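You operate a simulated robot arm through the tools that you are given. There is no shell and no other tool.

Carry out the task below with a simulated robot arm. There is one attempt and no reset: what you move stays moved.

JOB
Leave the white cable sample in the smallest bush that takes it.
Fine: try it in all three bushes of the cable gauge; leave the other samples.

It is judged by the outcome, as a careful person would: the job done as asked, and still so three seconds after it is handed in. It fails if anything else is knocked over, pushed out of place, dropped, spilled or broken.

ROBOT AND FRAMES
A 7-joint arm with a two-finger parallel gripper, fixed in place. Base frame: the origin is on the floor under the middle of its stand, x ahead of it, y to its left, z up; the work surface is at about z = 0.86. Lengths are in m, angles in degrees, forces in N, time in s.
With the tool pointing down near the work surface it reaches from about 0.24 to 0.68 m from the base axis. Its first joint turns from -66.0 to 66.0 degrees. Payload 2.4 kg.
Tool frame: the origin (TCP) lies between the finger pads and is the grasp point; the fingertips stand 0.03 m ahead of it; z points along the fingers, y is the line along which they close. Largest opening 0.094 m; finger width 0.028, thickness 0.01; the body of the gripper, 0.05 by 0.096 m, starts 0.055 m behind the TCP.
Orientation is that of the tool frame in the base frame, as a unit quaternion [x, y, z, w]. With the fingers straight down and closing along the base's y, the tool's x points along the base's -x, its y along +y and its z along -z.

CONTROLS
- The arm moves only by the tool arm_command. Its argument "rows" is a list of rows, each a list of 7 numbers: the shift along the tool's x, y, z in mm, then the turn, a rotation vector about the tool's x, y, z in degrees, then the opening in per cent of the stroke, from 0 (shut) to 100 (fully open). In form: [[x, y, z, wx, wy, wz, gripper], ...]. A call has 1 to 20 rows; each row shifts and turns the commanded pose from where the row before left it, along the tool's axes as they then stand. Rows are played at 5 a second. More than 0.05 m and 8.6 degrees between two rows, or a gripper value outside its range, and nothing of the call is played. A pose out of reach is approached as far as the arm can. The call stops where the force on the tool passes 40 N (or 10 N more than at its start, if that is more) or the arm is blocked; 0.2 s more then pass. Each finger travels about 0.153 m/s and halts on what it meets, pressing with about 27 N; the grip force reading is that of the motor and also rises with nothing between the fingers. The clock runs only during rows and for 0.2 s after the last one: add rows that do not move to give the fingers time. The reply holds the time, the measured pose of the TCP, the force on the tool along the base axes, the opening and the grip force, in the units named above and with some noise, with the torque about the TCP (base axes, N m) and any sound that the robot's microphone picked up.
- Cameras (640 x 400 px; columns grow to the right, rows downward): "scene" is fixed at [0.0386, 0.4841, 1.4474]; the picture's right is [-0.69, -0.73, 0.00], its down [-0.46, 0.43, -0.78] and it looks along [0.56, -0.53, -0.63] (base axes); focal length 368 px, centre (320, 200). "wrist" rides on the gripper at [0.076, 0.014, -0.102] in the tool frame; the picture's right is [-0.18, 0.98, 0.00], its down [-0.75, -0.14, -0.64] and it looks along [-0.63, -0.12, 0.77] (tool axes); focal length 243 px, centre (320, 200). There is no depth. A picture from a camera that has moved, and an enlarged one, comes with that camera's place and axes in the base frame and with its lens. The place of the scene camera against the robot may be out by one fixed shift of up to 0.012 m in any direction.
- camera(camera): a new picture of that camera. No time passes.
- close_up(camera, box): a new picture of the part [left, top, right, bottom] of that camera's present view, enlarged. No time passes.
- hand_in(): hands the job in; it is judged then, once.

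Places have to be worked out from the pictures, the camera data and where the tool is seen. Open the gripper and draw the arm clear of the work before you hand the job in, unless the task says otherwise.

The tools are called after ">>>" by a JSON object that holds its "method" and its "body". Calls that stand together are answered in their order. arm_command: Moves the arm, as the interface text tells. Its arguments: {"type":"object","properties":{"rows":{"type":"array","items":{"type":"array","items":{"type":"number"}}}},"required":["rows"]} The other tools are called the same way: camera (camera) takes a picture; close_up (camera, box) takes an enlarged picture of a part of a camera's view; hand_in () hands the job in.

At the start:

```text
t: 0.0
position: [0.365, 0.2326, 1.2051]
tool_rot: [0.0, 1.0, 0.0, 0.0]
wrist_force: [0.8, -0.3, 0.4]
torque: [0.03, 0.03, -0.02]
opening: 0.0942
gripper_force: 0.0
```

scene: 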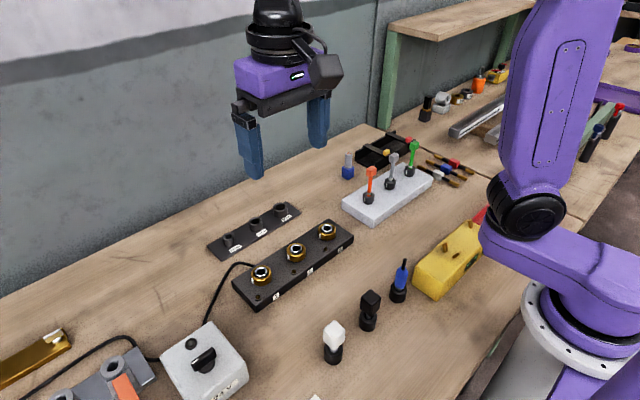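
wrist: 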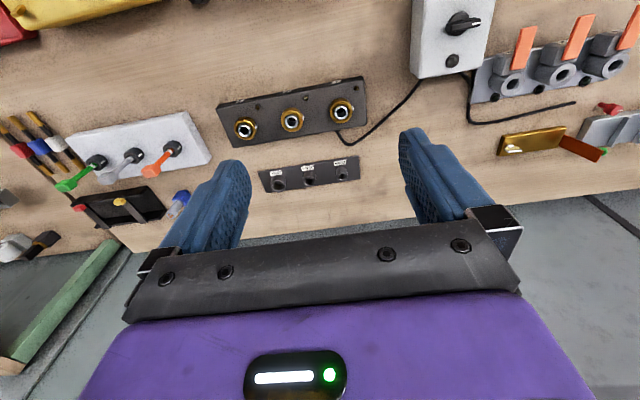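

I start by looking closely at the scene to identify the samples and the cable gauge.

>>> {"method": "close_up", "body": {"camera": "scene", "box": [200, 190, 440, 340]}}

>>> {"method": "close_up", "body": {"camera": "scene", "box": [280, 250, 440, 400]}}

>>> {"method": "close_up", "body": {"camera": "wrist", "box": [200, 60, 400, 200]}}

```text
2.67 times, centred on (320, 265) of scene
camera zoom: at [0.0386, 0.4841, 1.4474], right [-0.69, -0.73, 0.0], down [-0.46, 0.43, -0.78], along [0.56, -0.53, -0.63], focal length 981 px, centre (320, 27)
```

zoom: 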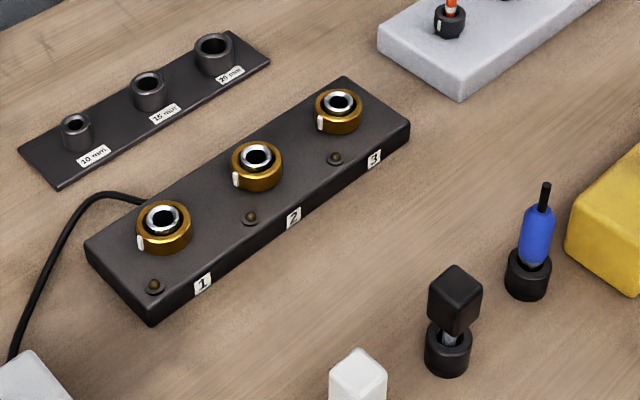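

```text
2.67 times, centred on (360, 325) of scene
camera zoom: at [0.0386, 0.4841, 1.4474], right [-0.69, -0.73, 0.0], down [-0.46, 0.43, -0.78], along [0.56, -0.53, -0.63], focal length 981 px, centre (213, -133)
```

zoom: 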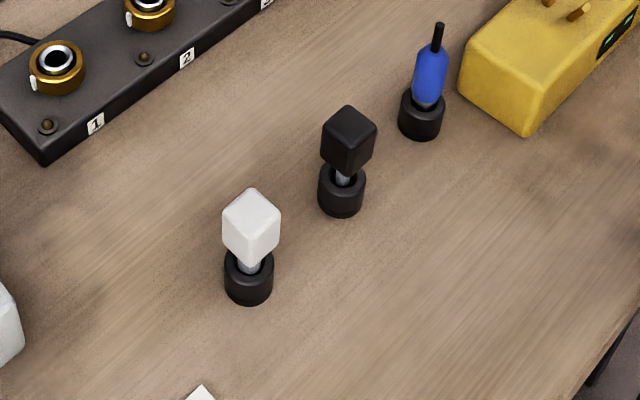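

```text
2.86 times, centred on (300, 130) of wrist
camera zoom: at [0.2875, 0.2481, 1.3079], right [0.18, 0.98, 0.0], down [0.75, -0.14, 0.64], along [0.63, -0.12, -0.77], focal length 693 px, centre (377, 400)
```

zoom: 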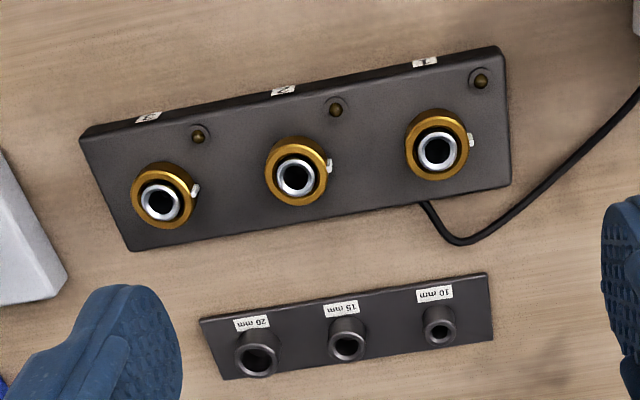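

The thin plate labelled 10/15/20 mm looks like the cable gauge; I now zoom in on the candidate samples elsewhere on the table before deciding which is the white cable sample.

>>> {"method": "close_up", "body": {"camera": "scene", "box": [320, 120, 500, 230]}}

>>> {"method": "close_up", "body": {"camera": "wrist", "box": [0, 100, 200, 230]}}

>>> {"method": "close_up", "body": {"camera": "scene", "box": [0, 300, 340, 400]}}

>>> {"method": "close_up", "body": {"camera": "scene", "box": [400, 20, 640, 170]}}

>>> {"method": "close_up", "body": {"camera": "wrist", "box": [400, 0, 640, 170]}}

```text
3.56 times, centred on (410, 175) of scene
camera zoom: at [0.0386, 0.4841, 1.4474], right [-0.69, -0.73, 0.0], down [-0.46, 0.43, -0.78], along [0.56, -0.53, -0.63], focal length 1309 px, centre (0, 289)
```

zoom: 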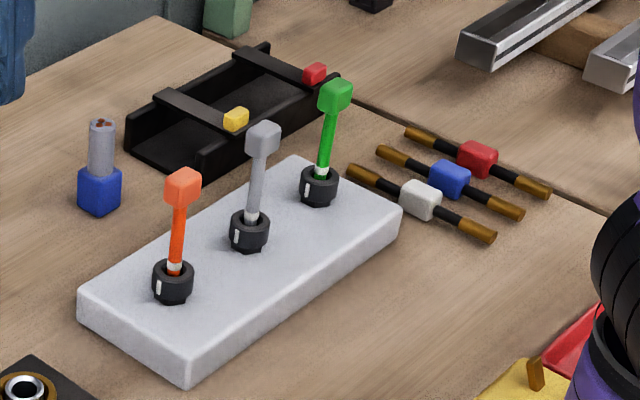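

```text
3.08 times, centred on (100, 165) of wrist
camera zoom: at [0.2875, 0.2481, 1.3079], right [0.18, 0.98, 0.0], down [0.75, -0.14, 0.64], along [0.63, -0.12, -0.77], focal length 746 px, centre (997, 308)
```

zoom: 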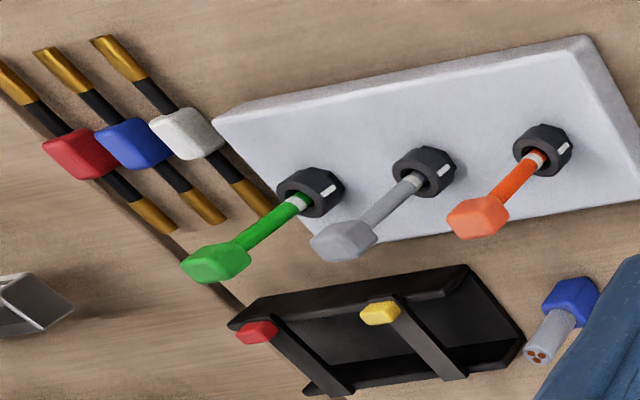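

```text
1.88 times, centred on (170, 350) of scene
camera zoom: at [0.0386, 0.4841, 1.4474], right [-0.69, -0.73, 0.0], down [-0.46, 0.43, -0.78], along [0.56, -0.53, -0.63], focal length 693 px, centre (602, -82)
```

zoom: 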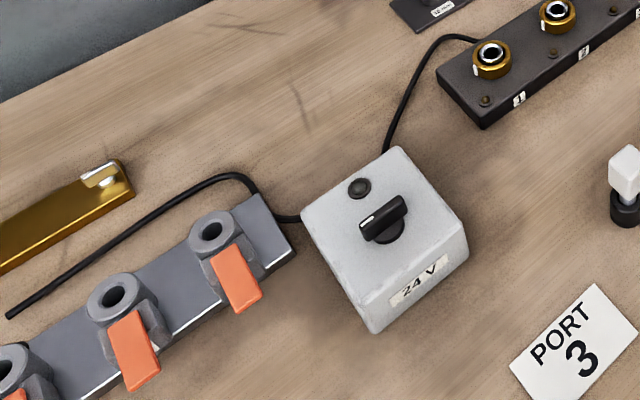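

```text
2.67 times, centred on (520, 95) of scene
camera zoom: at [0.0386, 0.4841, 1.4474], right [-0.69, -0.73, 0.0], down [-0.46, 0.43, -0.78], along [0.56, -0.53, -0.63], focal length 981 px, centre (-213, 480)
```

zoom: 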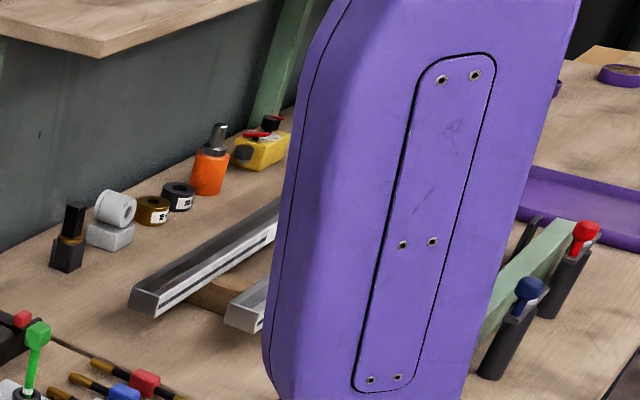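

```text
2.35 times, centred on (520, 85) of wrist
camera zoom: at [0.2875, 0.2481, 1.3079], right [0.18, 0.98, 0.0], down [0.75, -0.14, 0.64], along [0.63, -0.12, -0.77], focal length 571 px, centre (-151, 471)
```

zoom: 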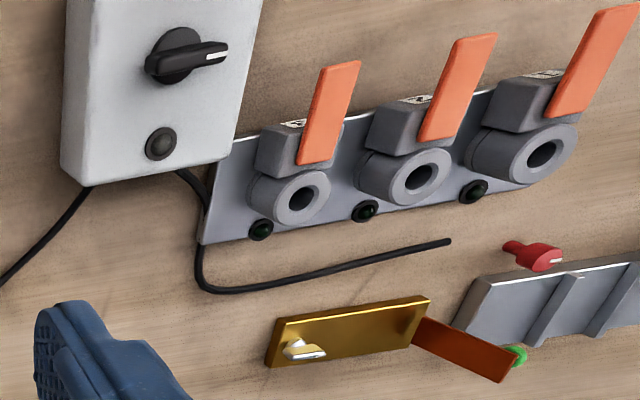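

There are two sets that include a white piece: the white/black/blue pieces in cups and the white/blue/red bars lying on the bench. I enlarge both further to tell which are cable samples.

>>> {"method": "close_up", "body": {"camera": "scene", "box": [310, 310, 360, 370]}}

>>> {"method": "close_up", "body": {"camera": "scene", "box": [410, 145, 480, 195]}}

>>> {"method": "close_up", "body": {"camera": "scene", "box": [340, 250, 420, 335]}}

>>> {"method": "close_up", "body": {"camera": "scene", "box": [205, 195, 305, 260]}}

```text
6.67 times, centred on (335, 340) of scene
camera zoom: at [0.0386, 0.4841, 1.4474], right [-0.69, -0.73, 0.0], down [-0.46, 0.43, -0.78], along [0.56, -0.53, -0.63], focal length 2454 px, centre (220, -733)
```

zoom: 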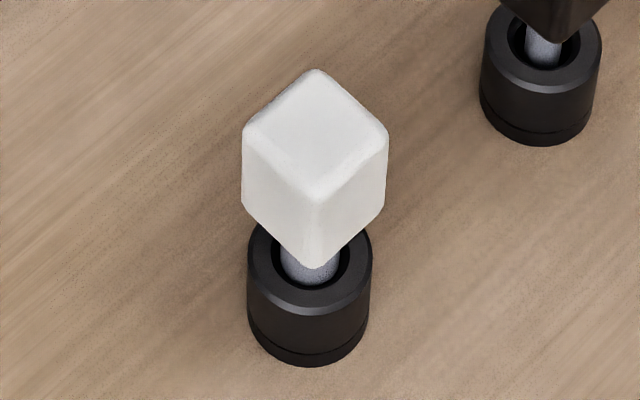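

```text
8.00 times, centred on (445, 170) of scene
camera zoom: at [0.0386, 0.4841, 1.4474], right [-0.69, -0.73, 0.0], down [-0.46, 0.43, -0.78], along [0.56, -0.53, -0.63], focal length 2944 px, centre (-680, 440)
```

zoom: 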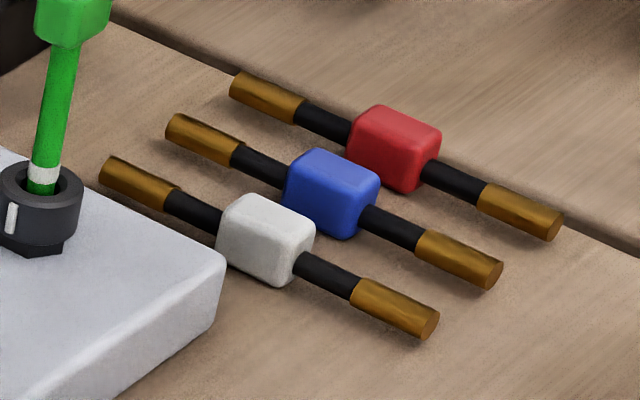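

```text
4.71 times, centred on (380, 292) of scene
camera zoom: at [0.0386, 0.4841, 1.4474], right [-0.69, -0.73, 0.0], down [-0.46, 0.43, -0.78], along [0.56, -0.53, -0.63], focal length 1732 px, centre (38, -235)
```

zoom: 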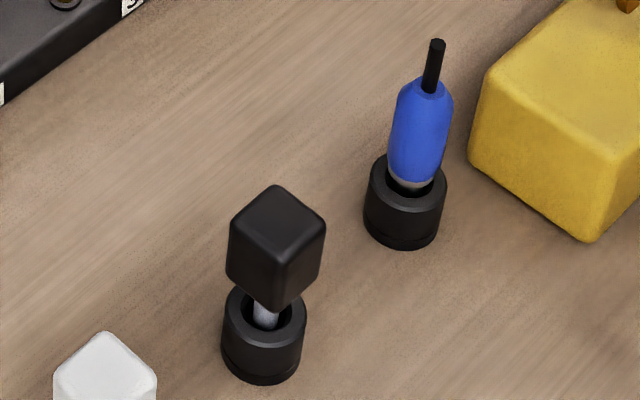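

```text
6.15 times, centred on (255, 228) of scene
camera zoom: at [0.0386, 0.4841, 1.4474], right [-0.69, -0.73, 0.0], down [-0.46, 0.43, -0.78], along [0.56, -0.53, -0.63], focal length 2265 px, centre (720, 31)
```

zoom: 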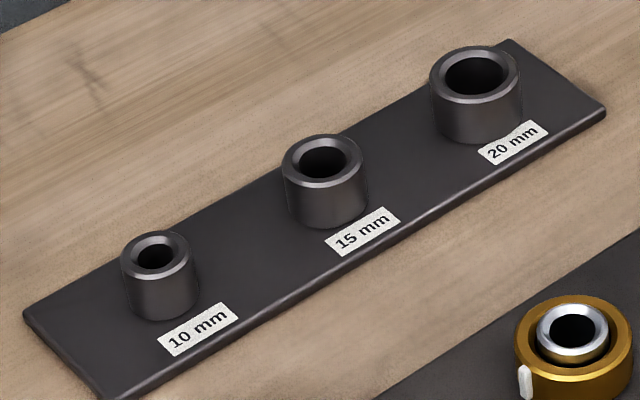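

The white and black cube-headed pieces have the same grey cable texture as the blue-headed stub with copper cores, so the white cable sample is the white-headed one standing in the black cup at about (0.246, 0.256). The gauge is the 10/15/20 mm plate at about x 0.575–0.585. I move above the white sample to measure it with the wrist camera.

>>> {"method": "arm_command", "body": {"rows": [[30, 6, 26, 0, 0, 0, 100], [30, 6, 26, 0, 0, 0, 100], [30, 6, 26, 0, 0, 0, 100], [30, 6, 26, 0, 0, 0, 100], [0, 0, 0, 0, 0, 0, 100], [0, 0, 0, 0, 0, 0, 100]]}}

>>> {"method": "camera", "body": {"camera": "wrist"}}

>>> {"method": "camera", "body": {"camera": "scene"}}

```text
t: 1.4
position: [0.2459, 0.2576, 1.1012]
tool_rot: [0.001, 1.0, -0.001, 0.001]
wrist_force: [-0.1, -0.3, 0.7]
torque: [0.02, -0.02, -0.01]
opening: 0.0939
gripper_force: 0.0
```

```text
taken
camera wrist: at [0.1691, 0.2713, 1.2048], right [0.18, 0.98, 0.0], down [0.75, -0.14, 0.64], along [0.63, -0.12, -0.77], focal length 243 px, centre (320, 200)
```

wrist: 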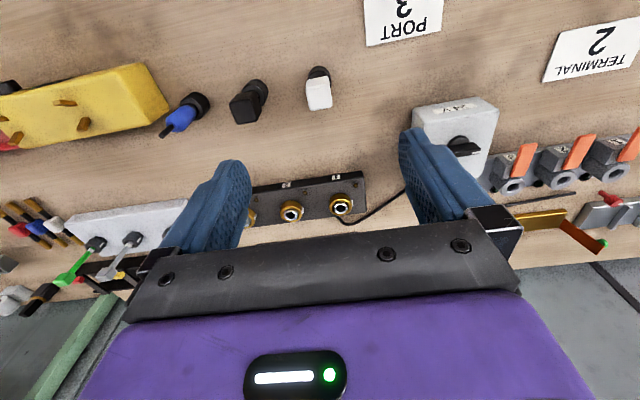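

```text
taken
```

scene: 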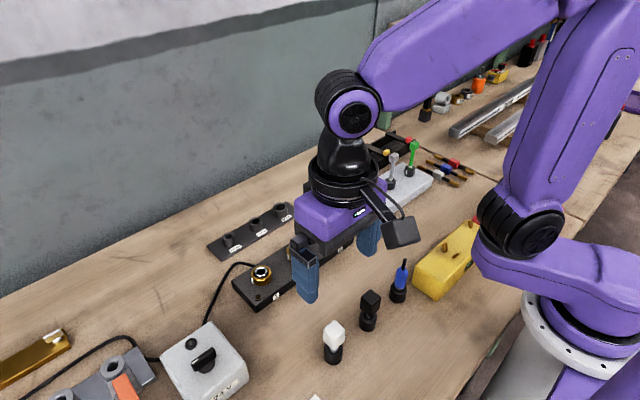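

The white sample appears at about column 320, row 90 between the fingers; I enlarge it to measure its place and size.

>>> {"method": "close_up", "body": {"camera": "wrist", "box": [280, 50, 360, 120]}}

>>> {"method": "close_up", "body": {"camera": "scene", "box": [310, 310, 360, 370]}}

```text
5.71 times, centred on (320, 85) of wrist
camera zoom: at [0.1691, 0.2713, 1.2048], right [0.18, 0.98, 0.0], down [0.75, -0.14, 0.64], along [0.63, -0.12, -0.77], focal length 1386 px, centre (320, 857)
```

zoom: 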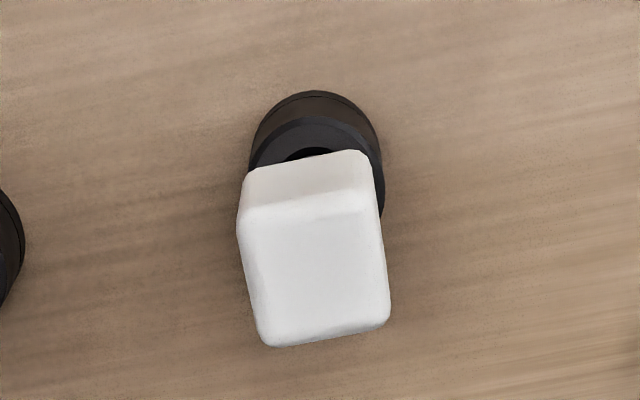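

```text
6.67 times, centred on (335, 340) of scene
camera zoom: at [0.0386, 0.4841, 1.4474], right [-0.69, -0.73, 0.0], down [-0.46, 0.43, -0.78], along [0.56, -0.53, -0.63], focal length 2454 px, centre (220, -733)
```

zoom: 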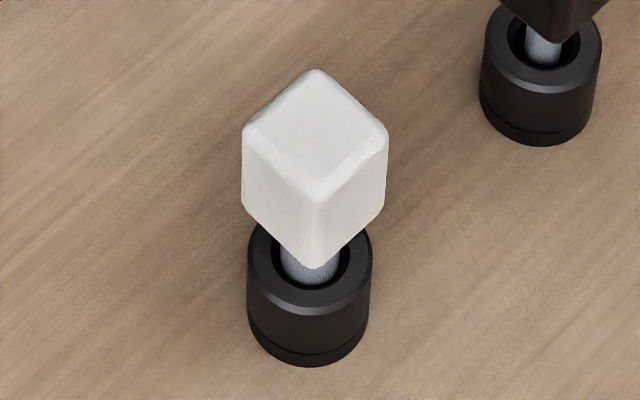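

Sample top centre works out at about (0.2485, 0.256), aligned with the base axes, roughly 24–25 mm wide, top near z 0.94. I shift 3 mm in +x and descend to z ≈ 1.0 to re-measure before grasping.

>>> {"method": "arm_command", "body": {"rows": [[-3, 0, 25, 0, 0, 0, 100], [0, 0, 25, 0, 0, 0, 100], [0, 0, 25, 0, 0, 0, 70], [0, 0, 25, 0, 0, 0, 70], [0, 0, 0, 0, 0, 0, 70], [0, 0, 0, 0, 0, 0, 70]]}}

>>> {"method": "camera", "body": {"camera": "wrist"}}

>>> {"method": "close_up", "body": {"camera": "wrist", "box": [260, 80, 380, 180]}}

>>> {"method": "close_up", "body": {"camera": "scene", "box": [270, 230, 400, 370]}}

```text
t: 2.8
position: [0.2479, 0.2579, 1.0018]
tool_rot: [0.0, 1.0, 0.0, 0.0]
wrist_force: [0.1, -0.3, 0.6]
torque: [-0.01, -0.01, 0.02]
opening: 0.0657
gripper_force: 0.0
```

```text
taken
camera wrist: at [0.1713, 0.2724, 1.1045], right [0.18, 0.98, 0.0], down [0.75, -0.14, 0.64], along [0.63, -0.12, -0.77], focal length 243 px, centre (320, 200)
```

wrist: 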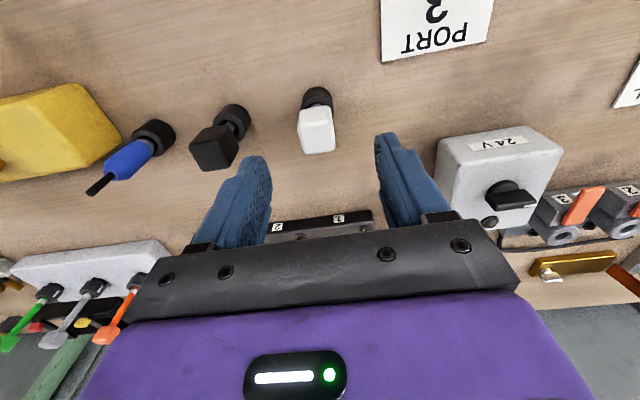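

```text
4.00 times, centred on (320, 130) of wrist
camera zoom: at [0.1713, 0.2724, 1.1045], right [0.18, 0.98, 0.0], down [0.75, -0.14, 0.64], along [0.63, -0.12, -0.77], focal length 970 px, centre (320, 480)
```

zoom: 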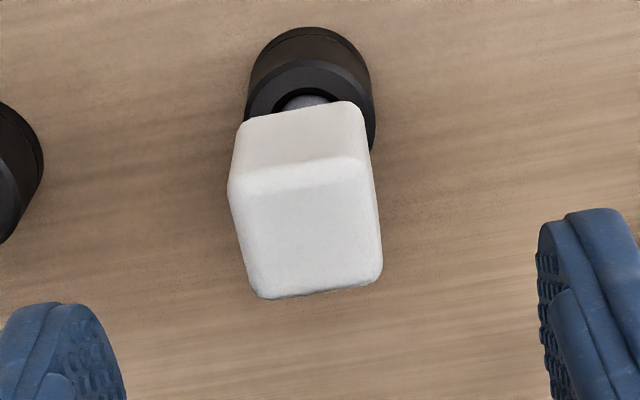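

```text
2.86 times, centred on (335, 300) of scene
camera zoom: at [0.0386, 0.4841, 1.4474], right [-0.69, -0.73, 0.0], down [-0.46, 0.43, -0.78], along [0.56, -0.53, -0.63], focal length 1052 px, centre (277, -86)
```

zoom: 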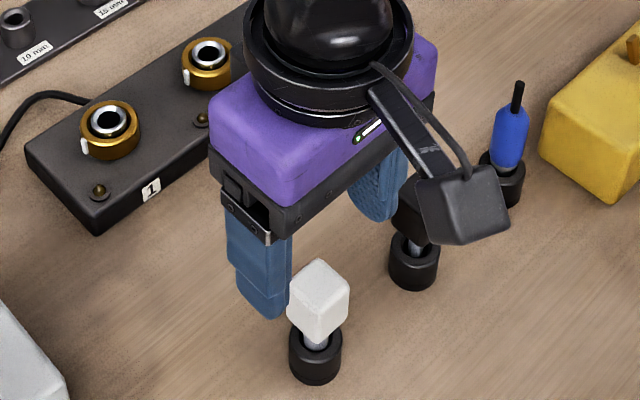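

Both views agree: sample at (0.2485, 0.2562), top z ≈ 0.939. I correct 1 mm in x and -2 mm in y, descend so the TCP is just below the handle top, and check before closing.

>>> {"method": "arm_command", "body": {"rows": [[-1, -2, 0, 0, 0, 0, 70], [0, 0, 20, 0, 0, 0, 70], [0, 0, 20, 0, 0, 0, 70], [0, 0, 15, 0, 0, 0, 70], [0, 0, 13, 0, 0, 0, 70], [0, 0, 0, 0, 0, 0, 70], [0, 0, 0, 0, 0, 0, 70]]}}

>>> {"method": "camera", "body": {"camera": "wrist"}}

>>> {"method": "close_up", "body": {"camera": "scene", "box": [290, 270, 390, 370]}}

```text
t: 4.4
position: [0.2487, 0.256, 0.9325]
tool_rot: [0.001, 1.0, 0.0, 0.0]
wrist_force: [-0.6, -0.5, 0.0]
torque: [-0.03, 0.01, 0.03]
opening: 0.0658
gripper_force: 0.0
```

```text
taken
camera wrist: at [0.1717, 0.27, 1.036], right [0.18, 0.98, 0.0], down [0.75, -0.14, 0.64], along [0.63, -0.12, -0.77], focal length 243 px, centre (320, 200)
```

wrist: 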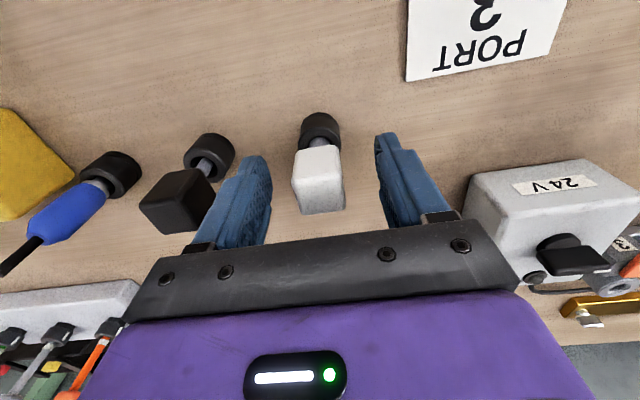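

```text
4.00 times, centred on (340, 320) of scene
camera zoom: at [0.0386, 0.4841, 1.4474], right [-0.69, -0.73, 0.0], down [-0.46, 0.43, -0.78], along [0.56, -0.53, -0.63], focal length 1472 px, centre (240, -280)
```

zoom: 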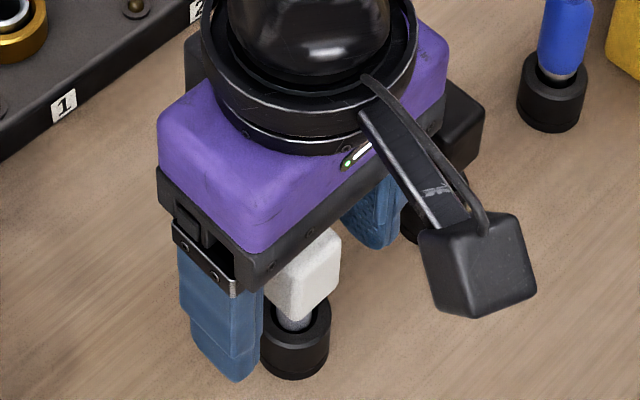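

The fingers straddle the handle; I enlarge the wrist view to confirm it is centred before closing.

>>> {"method": "close_up", "body": {"camera": "wrist", "box": [250, 100, 400, 230]}}

```text
3.08 times, centred on (325, 165) of wrist
camera zoom: at [0.1717, 0.27, 1.036], right [0.18, 0.98, 0.0], down [0.75, -0.14, 0.64], along [0.63, -0.12, -0.77], focal length 746 px, centre (305, 308)
```

zoom: 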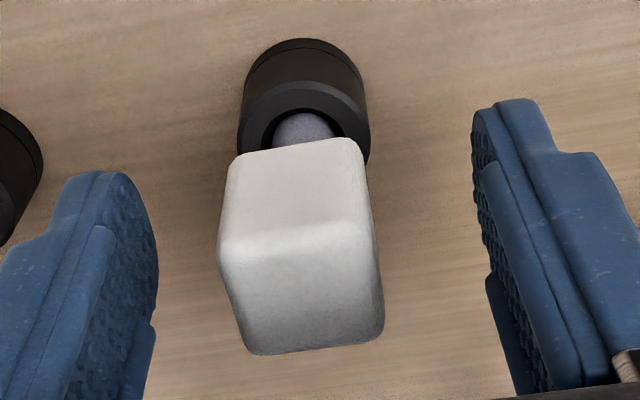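

Handle top centre lies on the tool axis to within about 1 mm. I close gently onto the handle.

>>> {"method": "arm_command", "body": {"rows": [[0, 0, 0, 0, 0, 0, 45], [0, 0, 0, 0, 0, 0, 34], [0, 0, 0, 0, 0, 0, 29], [0, 0, 0, 0, 0, 0, 27], [0, 0, 0, 0, 0, 0, 25], [0, 0, 0, 0, 0, 0, 22], [0, 0, 0, 0, 0, 0, 10], [0, 0, 0, 0, 0, 0, 0], [0, 0, 0, 0, 0, 0, 0]]}}

>>> {"method": "close_up", "body": {"camera": "wrist", "box": [250, 100, 400, 230]}}

```text
t: 6.4
position: [0.249, 0.2557, 0.933]
tool_rot: [0.0, 1.0, 0.0, -0.001]
wrist_force: [-0.3, -0.2, 1.0]
torque: [-0.02, 0.01, -0.02]
opening: 0.0298
gripper_force: 27.7
```

```text
3.08 times, centred on (325, 165) of wrist
camera zoom: at [0.1717, 0.2701, 1.0361], right [0.18, 0.98, 0.0], down [0.75, -0.14, 0.64], along [0.63, -0.12, -0.77], focal length 746 px, centre (305, 308)
```

zoom: 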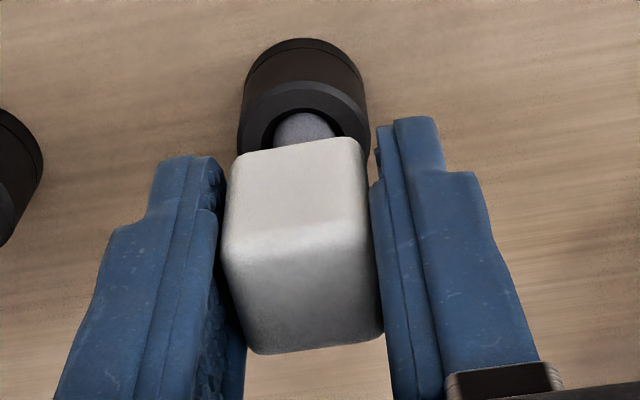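

Grip reads 29.8 mm at 27.7 N. I look at the contact more closely from both cameras before lifting.

>>> {"method": "close_up", "body": {"camera": "wrist", "box": [290, 130, 360, 220]}}

>>> {"method": "close_up", "body": {"camera": "scene", "box": [310, 310, 370, 370]}}

```text
4.44 times, centred on (325, 175) of wrist
camera zoom: at [0.1717, 0.2701, 1.0361], right [0.18, 0.98, 0.0], down [0.75, -0.14, 0.64], along [0.63, -0.12, -0.77], focal length 1078 px, centre (298, 311)
```

zoom: 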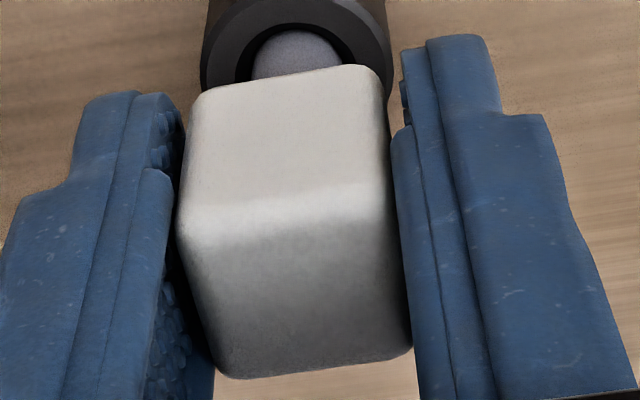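

```text
6.67 times, centred on (340, 340) of scene
camera zoom: at [0.0386, 0.484, 1.4474], right [-0.69, -0.73, 0.0], down [-0.46, 0.43, -0.78], along [0.56, -0.53, -0.63], focal length 2454 px, centre (187, -733)
```

zoom: 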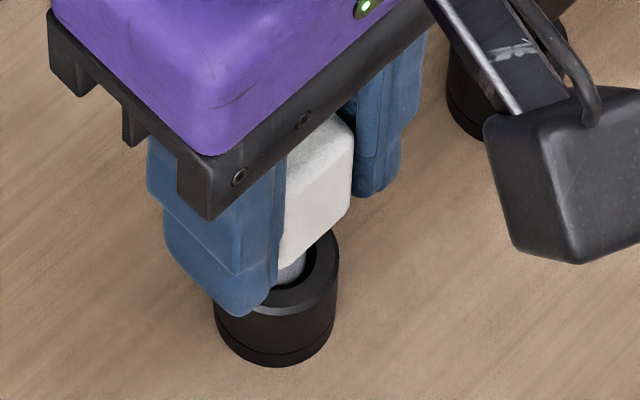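

The pads bear on both sides of the handle. I lift straight up slowly to draw the cable out of the cup.

>>> {"method": "arm_command", "body": {"rows": [[0, 0, -5, 0, 0, 0, 0], [0, 0, -10, 0, 0, 0, 0], [0, 0, -10, 0, 0, 0, 0], [0, 0, -15, 0, 0, 0, 0], [0, 0, -20, 0, 0, 0, 0], [0, 0, -20, 0, 0, 0, 0], [0, 0, -20, 0, 0, 0, 0], [0, 0, 0, 0, 0, 0, 0], [0, 0, 0, 0, 0, 0, 0]]}}

>>> {"method": "camera", "body": {"camera": "wrist"}}

>>> {"method": "close_up", "body": {"camera": "scene", "box": [270, 230, 400, 370]}}

```text
t: 8.4
position: [0.2487, 0.256, 1.0356]
tool_rot: [0.0, 1.0, 0.0, -0.001]
wrist_force: [0.7, 0.8, -0.6]
torque: [-0.01, 0.01, 0.01]
opening: 0.0295
gripper_force: 27.2
```

```text
taken
camera wrist: at [0.1718, 0.2705, 1.1384], right [0.18, 0.98, 0.0], down [0.75, -0.14, 0.64], along [0.63, -0.12, -0.77], focal length 243 px, centre (320, 200)
```

wrist: 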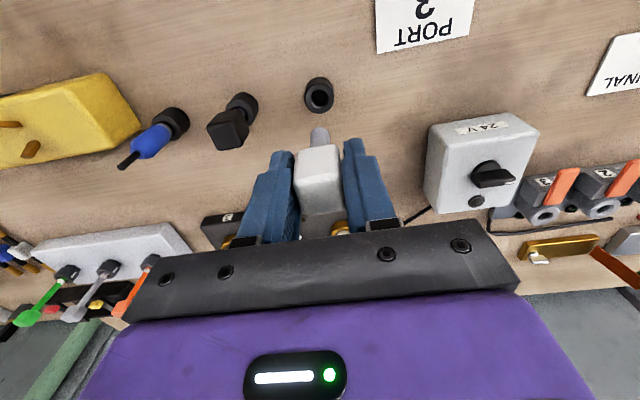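

```text
2.86 times, centred on (335, 300) of scene
camera zoom: at [0.0386, 0.4841, 1.4474], right [-0.69, -0.73, 0.0], down [-0.46, 0.43, -0.78], along [0.56, -0.53, -0.63], focal length 1052 px, centre (277, -86)
```

zoom: 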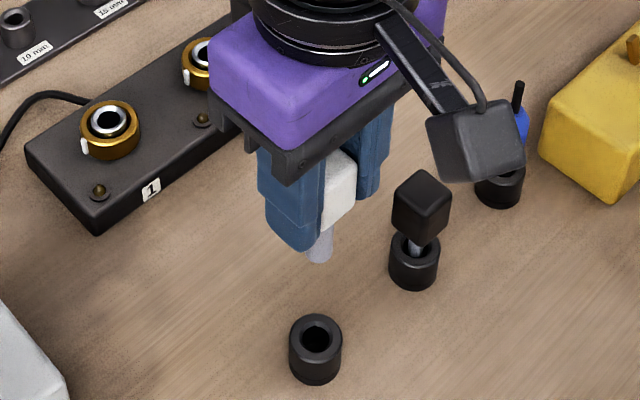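

The sample is out and the cup stayed in place. I enlarge the held sample to get the cable tip's place relative to the tool.

>>> {"method": "close_up", "body": {"camera": "wrist", "box": [280, 110, 360, 220]}}

>>> {"method": "close_up", "body": {"camera": "scene", "box": [300, 280, 360, 340]}}

```text
3.64 times, centred on (320, 165) of wrist
camera zoom: at [0.1718, 0.2705, 1.1384], right [0.18, 0.98, 0.0], down [0.75, -0.14, 0.64], along [0.63, -0.12, -0.77], focal length 882 px, centre (320, 327)
```

zoom: 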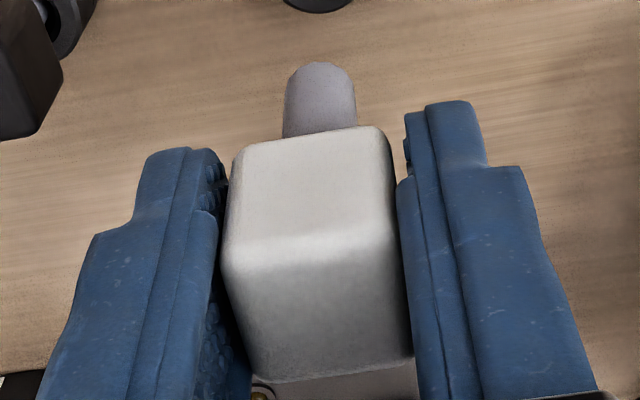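

```text
6.67 times, centred on (330, 310) of scene
camera zoom: at [0.0386, 0.4841, 1.4474], right [-0.69, -0.73, 0.0], down [-0.46, 0.43, -0.78], along [0.56, -0.53, -0.63], focal length 2454 px, centre (253, -533)
```

zoom: 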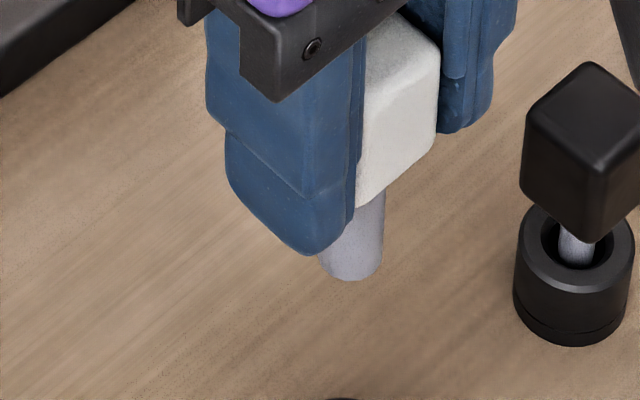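

The cable tip sits on the tool axis about 61 mm ahead of the TCP, diameter about 14 mm. I carry it at height to above the 10 mm bush of the gauge, staying well clear of the numbered panel.

>>> {"method": "arm_command", "body": {"rows": [[-20, 0, 0, 0, 0, 0, 0], [-40, -2, 0, 0, 0, 0, 0], [-40, -2, 0, 0, 0, 0, 0], [-40, -2, 0, 0, 0, 0, 0], [-40, -2, 0, 0, 0, 0, 0], [-40, -2, 0, 0, 0, 0, 0], [-40, -2, 0, 0, 0, 0, 0], [-40, -2, 5, 0, 0, 0, 0], [-20, 0, 10, 0, 0, 0, 0], [0, 0, 10, 0, 0, 0, 0], [0, 0, 0, 0, 0, 0, 0], [0, 0, 0, 0, 0, 0, 0]]}}

>>> {"method": "camera", "body": {"camera": "wrist"}}

>>> {"method": "camera", "body": {"camera": "scene"}}

```text
t: 11.0
position: [0.5671, 0.2432, 1.009]
tool_rot: [0.0, 1.0, 0.0, 0.001]
wrist_force: [-0.5, -0.8, -0.6]
torque: [-0.02, 0.03, -0.03]
opening: 0.0296
gripper_force: 27.0
```

```text
taken
camera wrist: at [0.4909, 0.2569, 1.1118], right [0.18, 0.98, 0.0], down [0.75, -0.14, 0.64], along [0.63, -0.12, -0.77], focal length 243 px, centre (320, 200)
```

wrist: 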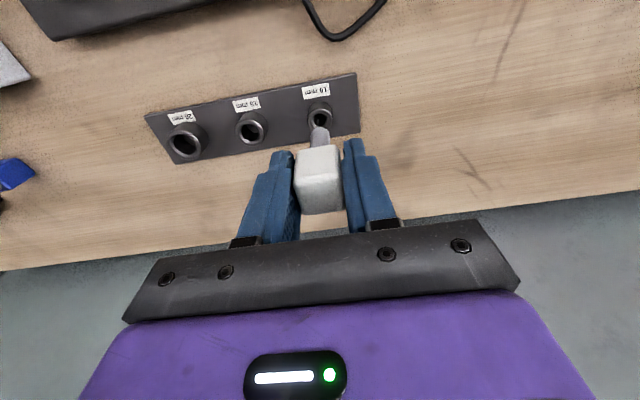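

```text
taken
```

scene: 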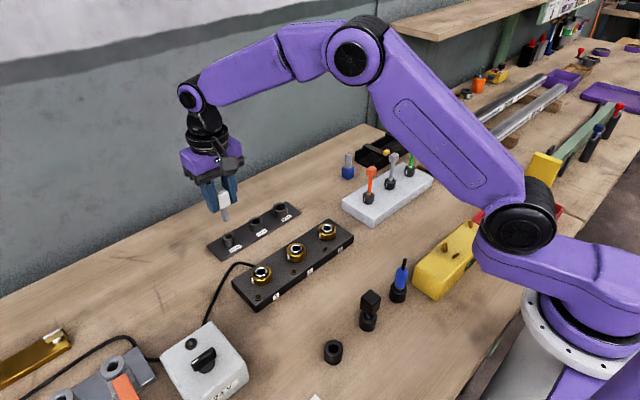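

All three bushes are in the wrist view; I enlarge both views to measure bush centres against the cable tip.

>>> {"method": "close_up", "body": {"camera": "wrist", "box": [280, 70, 360, 160]}}

>>> {"method": "close_up", "body": {"camera": "wrist", "box": [140, 70, 290, 170]}}

>>> {"method": "close_up", "body": {"camera": "scene", "box": [200, 175, 270, 260]}}

```text
4.44 times, centred on (320, 115) of wrist
camera zoom: at [0.4909, 0.2569, 1.1118], right [0.18, 0.98, 0.0], down [0.75, -0.14, 0.64], along [0.63, -0.12, -0.77], focal length 1078 px, centre (320, 578)
```

zoom: 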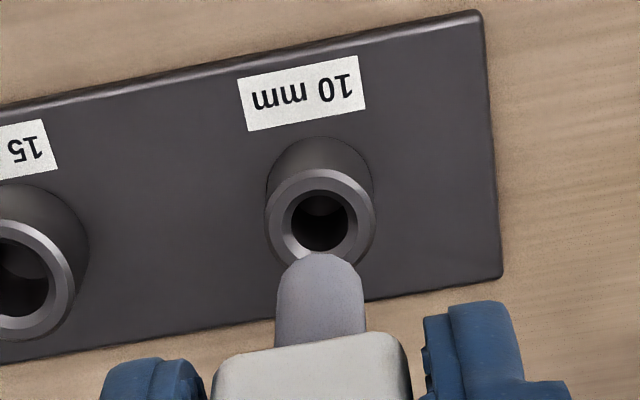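

```text
4.00 times, centred on (215, 120) of wrist
camera zoom: at [0.4909, 0.2569, 1.1118], right [0.18, 0.98, 0.0], down [0.75, -0.14, 0.64], along [0.63, -0.12, -0.77], focal length 970 px, centre (740, 520)
```

zoom: 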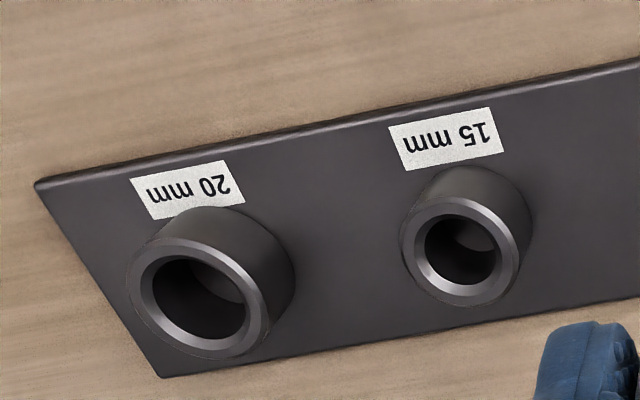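

```text
4.71 times, centred on (235, 218) of scene
camera zoom: at [0.0386, 0.4841, 1.4474], right [-0.69, -0.73, 0.0], down [-0.46, 0.43, -0.78], along [0.56, -0.53, -0.63], focal length 1732 px, centre (720, 118)
```

zoom: 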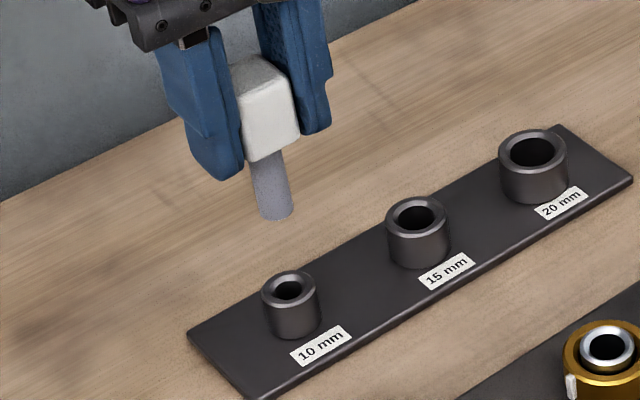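

The 10 mm bush centre computes to about (0.580, 0.2405) with OD 24 mm, versus tool axis at (0.567, 0.243). I move +13 mm x, −2.4 mm y and lower the tip to roughly 15 mm above the rim, then re-check.

>>> {"method": "arm_command", "body": {"rows": [[-6.5, -1.2, 0, 0, 0, 0, 0], [-6.5, -1.2, 15, 0, 0, 0, 0], [0, 0, 15, 0, 0, 0, 0], [0, 0, 10, 0, 0, 0, 0], [0, 0, 0, 0, 0, 0, 0], [0, 0, 0, 0, 0, 0, 0]]}}

>>> {"method": "close_up", "body": {"camera": "wrist", "box": [280, 90, 360, 180]}}

>>> {"method": "close_up", "body": {"camera": "scene", "box": [200, 185, 270, 265]}}

```text
t: 12.4
position: [0.5811, 0.2394, 0.9679]
tool_rot: [0.0, 1.0, 0.0, 0.001]
wrist_force: [-0.4, 0.6, 0.1]
torque: [0.02, 0.03, -0.01]
opening: 0.0296
gripper_force: 27.0
```

```text
4.44 times, centred on (320, 135) of wrist
camera zoom: at [0.504, 0.2537, 1.0717], right [0.18, 0.98, 0.0], down [0.75, -0.14, 0.64], along [0.63, -0.12, -0.77], focal length 1078 px, centre (320, 489)
```

zoom: 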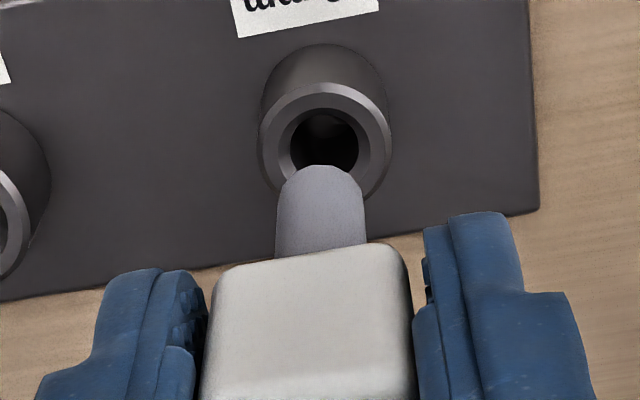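

```text
5.00 times, centred on (235, 225) of scene
camera zoom: at [0.0386, 0.4841, 1.4474], right [-0.69, -0.73, 0.0], down [-0.46, 0.43, -0.78], along [0.56, -0.53, -0.63], focal length 1840 px, centre (745, 75)
```

zoom: 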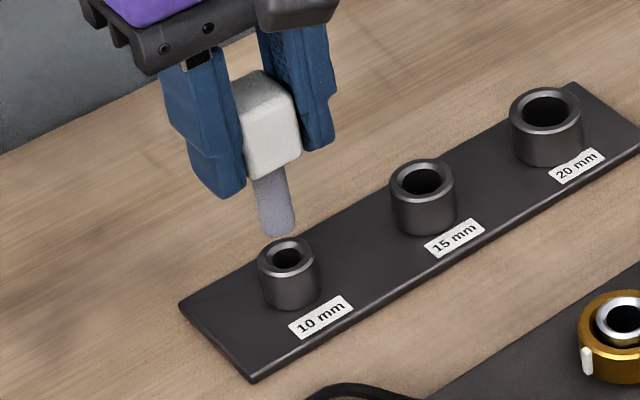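

I zoom in more on the tip and the 10 mm bush from both cameras for accurate alignment.

>>> {"method": "close_up", "body": {"camera": "scene", "box": [214, 215, 244, 250]}}

>>> {"method": "close_up", "body": {"camera": "wrist", "box": [300, 105, 345, 150]}}

```text
11.43 times, centred on (229, 232) of scene
camera zoom: at [0.0386, 0.4841, 1.4474], right [-0.69, -0.73, 0.0], down [-0.46, 0.43, -0.78], along [0.56, -0.53, -0.63], focal length 4206 px, centre (1360, -171)
```

zoom: 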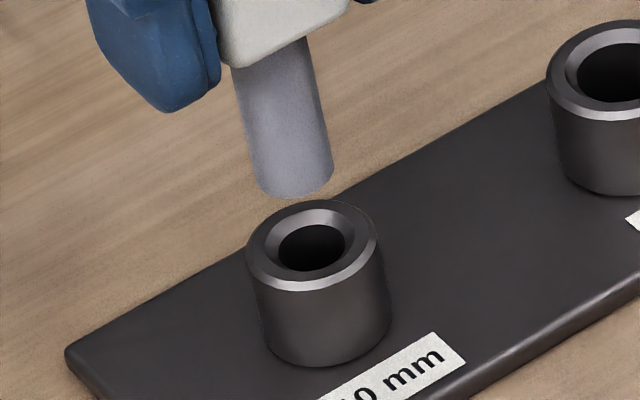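

```text
8.89 times, centred on (322, 128) of wrist
camera zoom: at [0.504, 0.2537, 1.0717], right [0.18, 0.98, 0.0], down [0.75, -0.14, 0.64], along [0.63, -0.12, -0.77], focal length 2157 px, centre (298, 844)
```

zoom: 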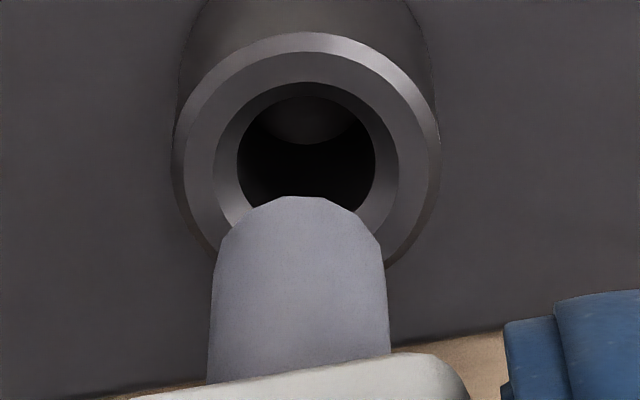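

Combining both views: bush axis is about 1 mm in −x and 0.8 mm in +y from the tip, rim about 17–18 mm below the tip. I apply that and lower 12 mm, then check again.

>>> {"method": "arm_command", "body": {"rows": [[1, 0.8, 0, 0, 0, 0, 0], [0, 0, 6, 0, 0, 0, 0], [0, 0, 6, 0, 0, 0, 0], [0, 0, 0, 0, 0, 0, 0], [0, 0, 0, 0, 0, 0, 0]]}}

>>> {"method": "close_up", "body": {"camera": "scene", "box": [214, 215, 244, 250]}}

>>> {"method": "close_up", "body": {"camera": "wrist", "box": [297, 105, 342, 150]}}

```text
t: 13.6
position: [0.5804, 0.239, 0.9559]
tool_rot: [0.0, 1.0, 0.0, 0.0]
wrist_force: [-0.8, 0.3, -0.9]
torque: [-0.04, 0.01, 0.0]
opening: 0.0296
gripper_force: 27.2
```

```text
11.43 times, centred on (229, 232) of scene
camera zoom: at [0.0386, 0.4841, 1.4474], right [-0.69, -0.73, 0.0], down [-0.46, 0.43, -0.78], along [0.56, -0.53, -0.63], focal length 4206 px, centre (1360, -171)
```

zoom: 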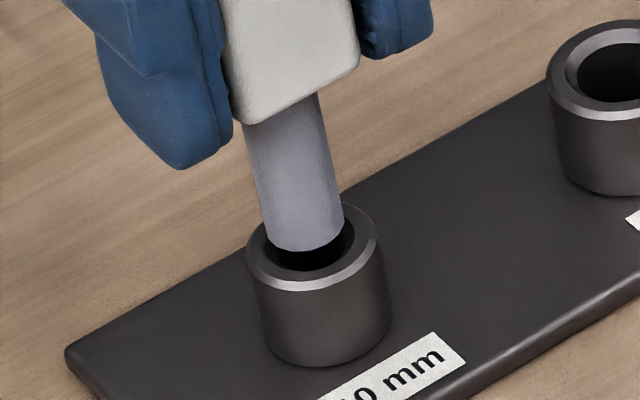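

```text
8.89 times, centred on (320, 128) of wrist
camera zoom: at [0.503, 0.2543, 1.0593], right [0.18, 0.98, 0.0], down [0.75, -0.14, 0.64], along [0.63, -0.12, -0.77], focal length 2157 px, centre (324, 844)
```

zoom: 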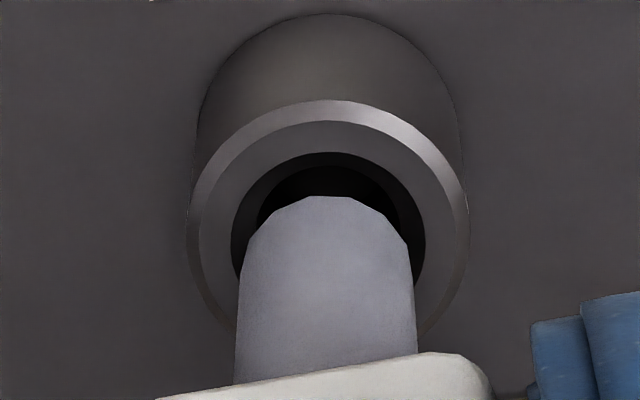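

The two views disagree by about 1 mm on x, so I take stronger enlargements of the scene view to see the tip/bush alignment and whether the cable hangs plumb.

>>> {"method": "close_up", "body": {"camera": "scene", "box": [219, 218, 239, 250]}}

>>> {"method": "close_up", "body": {"camera": "scene", "box": [195, 180, 255, 250]}}

```text
12.50 times, centred on (229, 234) of scene
camera zoom: at [0.0386, 0.4841, 1.4474], right [-0.69, -0.73, 0.0], down [-0.46, 0.43, -0.78], along [0.56, -0.53, -0.63], focal length 4600 px, centre (1458, -225)
```

zoom: 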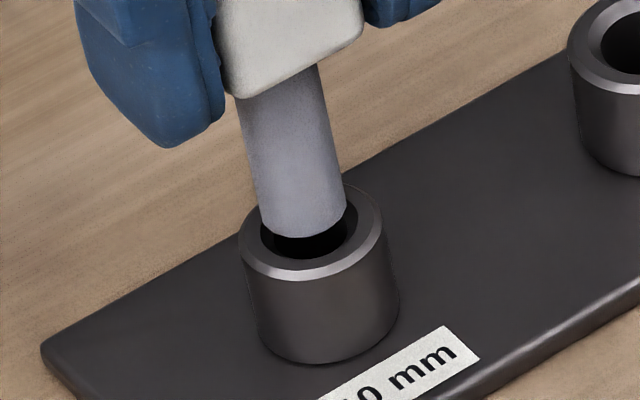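

```text
5.71 times, centred on (225, 215) of scene
camera zoom: at [0.0386, 0.4841, 1.4474], right [-0.69, -0.73, 0.0], down [-0.46, 0.43, -0.78], along [0.56, -0.53, -0.63], focal length 2103 px, centre (863, 114)
```

zoom: 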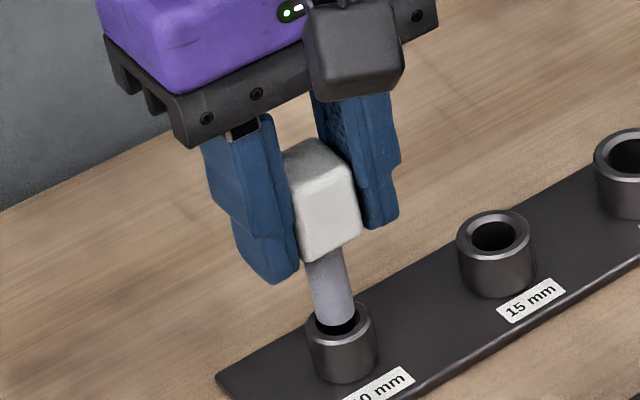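

The cable hangs plumb, and bush axis is about 1 mm in −x from the tip with a gap of ~4–5 mm. I shift 1 mm and lower in 1 mm steps onto the 10 mm bush, watching the force.

>>> {"method": "arm_command", "body": {"rows": [[1, 0, 0, 0, 0, 0, 0], [0, 0, 1, 0, 0, 0, 0], [0, 0, 1, 0, 0, 0, 0], [0, 0, 1, 0, 0, 0, 0], [0, 0, 0, 0, 0, 0, 0]]}}

>>> {"method": "close_up", "body": {"camera": "wrist", "box": [297, 105, 342, 150]}}

>>> {"method": "close_up", "body": {"camera": "scene", "box": [219, 218, 239, 250]}}

```text
t: 14.8
position: [0.5794, 0.2399, 0.9525]
tool_rot: [0.001, 1.0, 0.0, 0.0]
wrist_force: [-0.8, -1.1, 2.7]
torque: [-0.01, 0.08, 0.0]
opening: 0.0296
gripper_force: 27.2
```

```text
8.89 times, centred on (320, 128) of wrist
camera zoom: at [0.5025, 0.2548, 1.0563], right [0.18, 0.98, 0.0], down [0.75, -0.14, 0.64], along [0.63, -0.12, -0.77], focal length 2157 px, centre (324, 844)
```

zoom: 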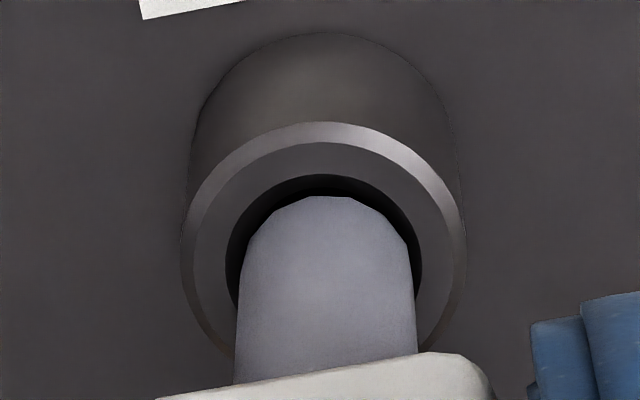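

```text
12.50 times, centred on (229, 234) of scene
camera zoom: at [0.0385, 0.484, 1.4474], right [-0.69, -0.73, 0.0], down [-0.46, 0.43, -0.78], along [0.56, -0.53, -0.63], focal length 4600 px, centre (1458, -225)
```

zoom: 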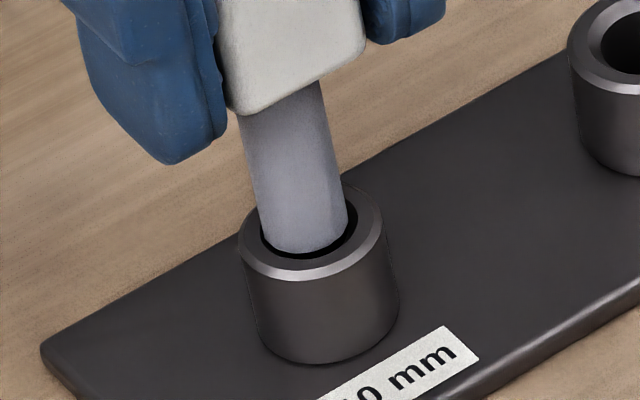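

The tip is now centred in the chamfer mouth and force is starting to rise (2.7 N). I press on a little in small steps.

>>> {"method": "arm_command", "body": {"rows": [[0, 0, 1, 0, 0, 0, 0], [0, 0, 0, 0, 0, 0, 0]]}}

```text
t: 15.4
position: [0.5797, 0.2402, 0.9535]
tool_rot: [0.0, 1.0, 0.0, 0.0]
wrist_force: [-3.6, 0.4, 8.0]
torque: [0.0, 0.16, 0.01]
opening: 0.0295
gripper_force: 26.8
```

Contact: 8 N up with −3.6 N in x, so the tip bears on the +x side of the chamfer. I ease 0.7 mm in −x and press slightly more to give it a fair try.

>>> {"method": "arm_command", "body": {"rows": [[0.7, 0, 0, 0, 0, 0, 0], [0, 0, 0.7, 0, 0, 0, 0], [0, 0, 0.7, 0, 0, 0, 0], [0, 0, 0, 0, 0, 0, 0]]}}

>>> {"method": "close_up", "body": {"camera": "wrist", "box": [297, 105, 342, 150]}}

>>> {"method": "close_up", "body": {"camera": "scene", "box": [219, 218, 239, 250]}}

```text
t: 16.4
position: [0.579, 0.2403, 0.9521]
tool_rot: [0.0, 1.0, 0.001, 0.001]
wrist_force: [-6.4, -0.7, 23.0]
torque: [-0.03, 0.3, 0.0]
opening: 0.0296
gripper_force: 27.2
```

```text
8.89 times, centred on (320, 128) of wrist
camera zoom: at [0.5015, 0.2545, 1.055], right [0.18, 0.98, 0.0], down [0.75, -0.14, 0.64], along [0.63, -0.12, -0.77], focal length 2157 px, centre (324, 844)
```

zoom: 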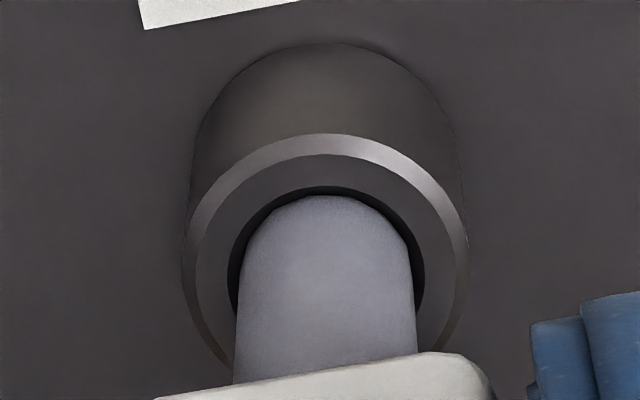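

```text
12.50 times, centred on (229, 234) of scene
camera zoom: at [0.038, 0.4839, 1.4475], right [-0.69, -0.73, 0.0], down [-0.46, 0.43, -0.78], along [0.56, -0.53, -0.63], focal length 4600 px, centre (1458, -225)
```

zoom: 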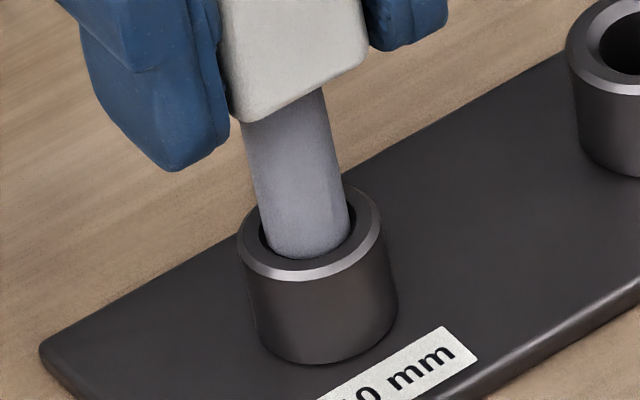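

The tip wedges in the chamfer and stops at 23 N without entering: the 10 mm bush does not take it (bore ≈12.4 mm vs cable ≈14.3 mm by image). I lift off straight up and check the grip and gauge.

>>> {"method": "arm_command", "body": {"rows": [[0, 0, -3, 0, 0, 0, 0], [0, 0, -7, 0, 0, 0, 0], [0, 0, -10, 0, 0, 0, 0], [0, 0, -15, 0, 0, 0, 0], [0, 0, 0, 0, 0, 0, 0], [0, 0, 0, 0, 0, 0, 0]]}}

>>> {"method": "camera", "body": {"camera": "wrist"}}

>>> {"method": "close_up", "body": {"camera": "scene", "box": [195, 165, 305, 260]}}

```text
t: 17.8
position: [0.5798, 0.2416, 0.9841]
tool_rot: [-0.001, 1.0, 0.0, 0.001]
wrist_force: [-0.4, 0.7, -0.2]
torque: [0.01, 0.01, -0.03]
opening: 0.0297
gripper_force: 26.8
```

```text
taken
camera wrist: at [0.5018, 0.2548, 1.0882], right [0.18, 0.98, 0.0], down [0.75, -0.14, 0.64], along [0.63, -0.12, -0.77], focal length 243 px, centre (320, 200)
```

wrist: 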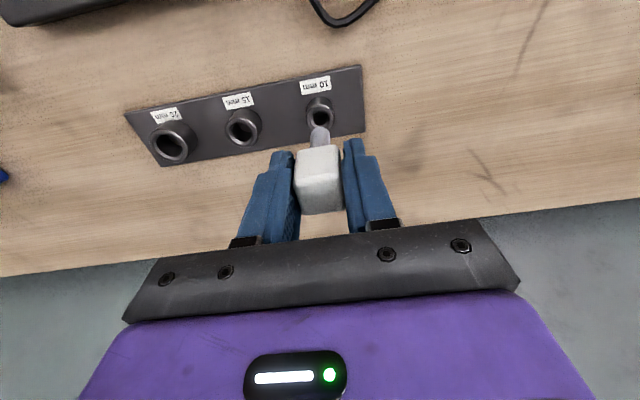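

```text
4.21 times, centred on (250, 212) of scene
camera zoom: at [0.0386, 0.4841, 1.4474], right [-0.69, -0.73, 0.0], down [-0.46, 0.43, -0.78], along [0.56, -0.53, -0.63], focal length 1550 px, centre (615, 147)
```

zoom: 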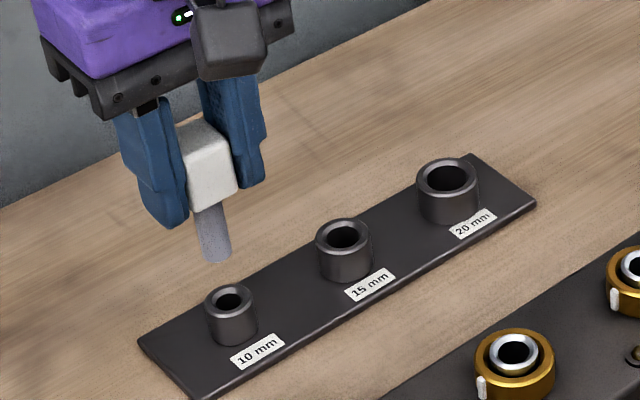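

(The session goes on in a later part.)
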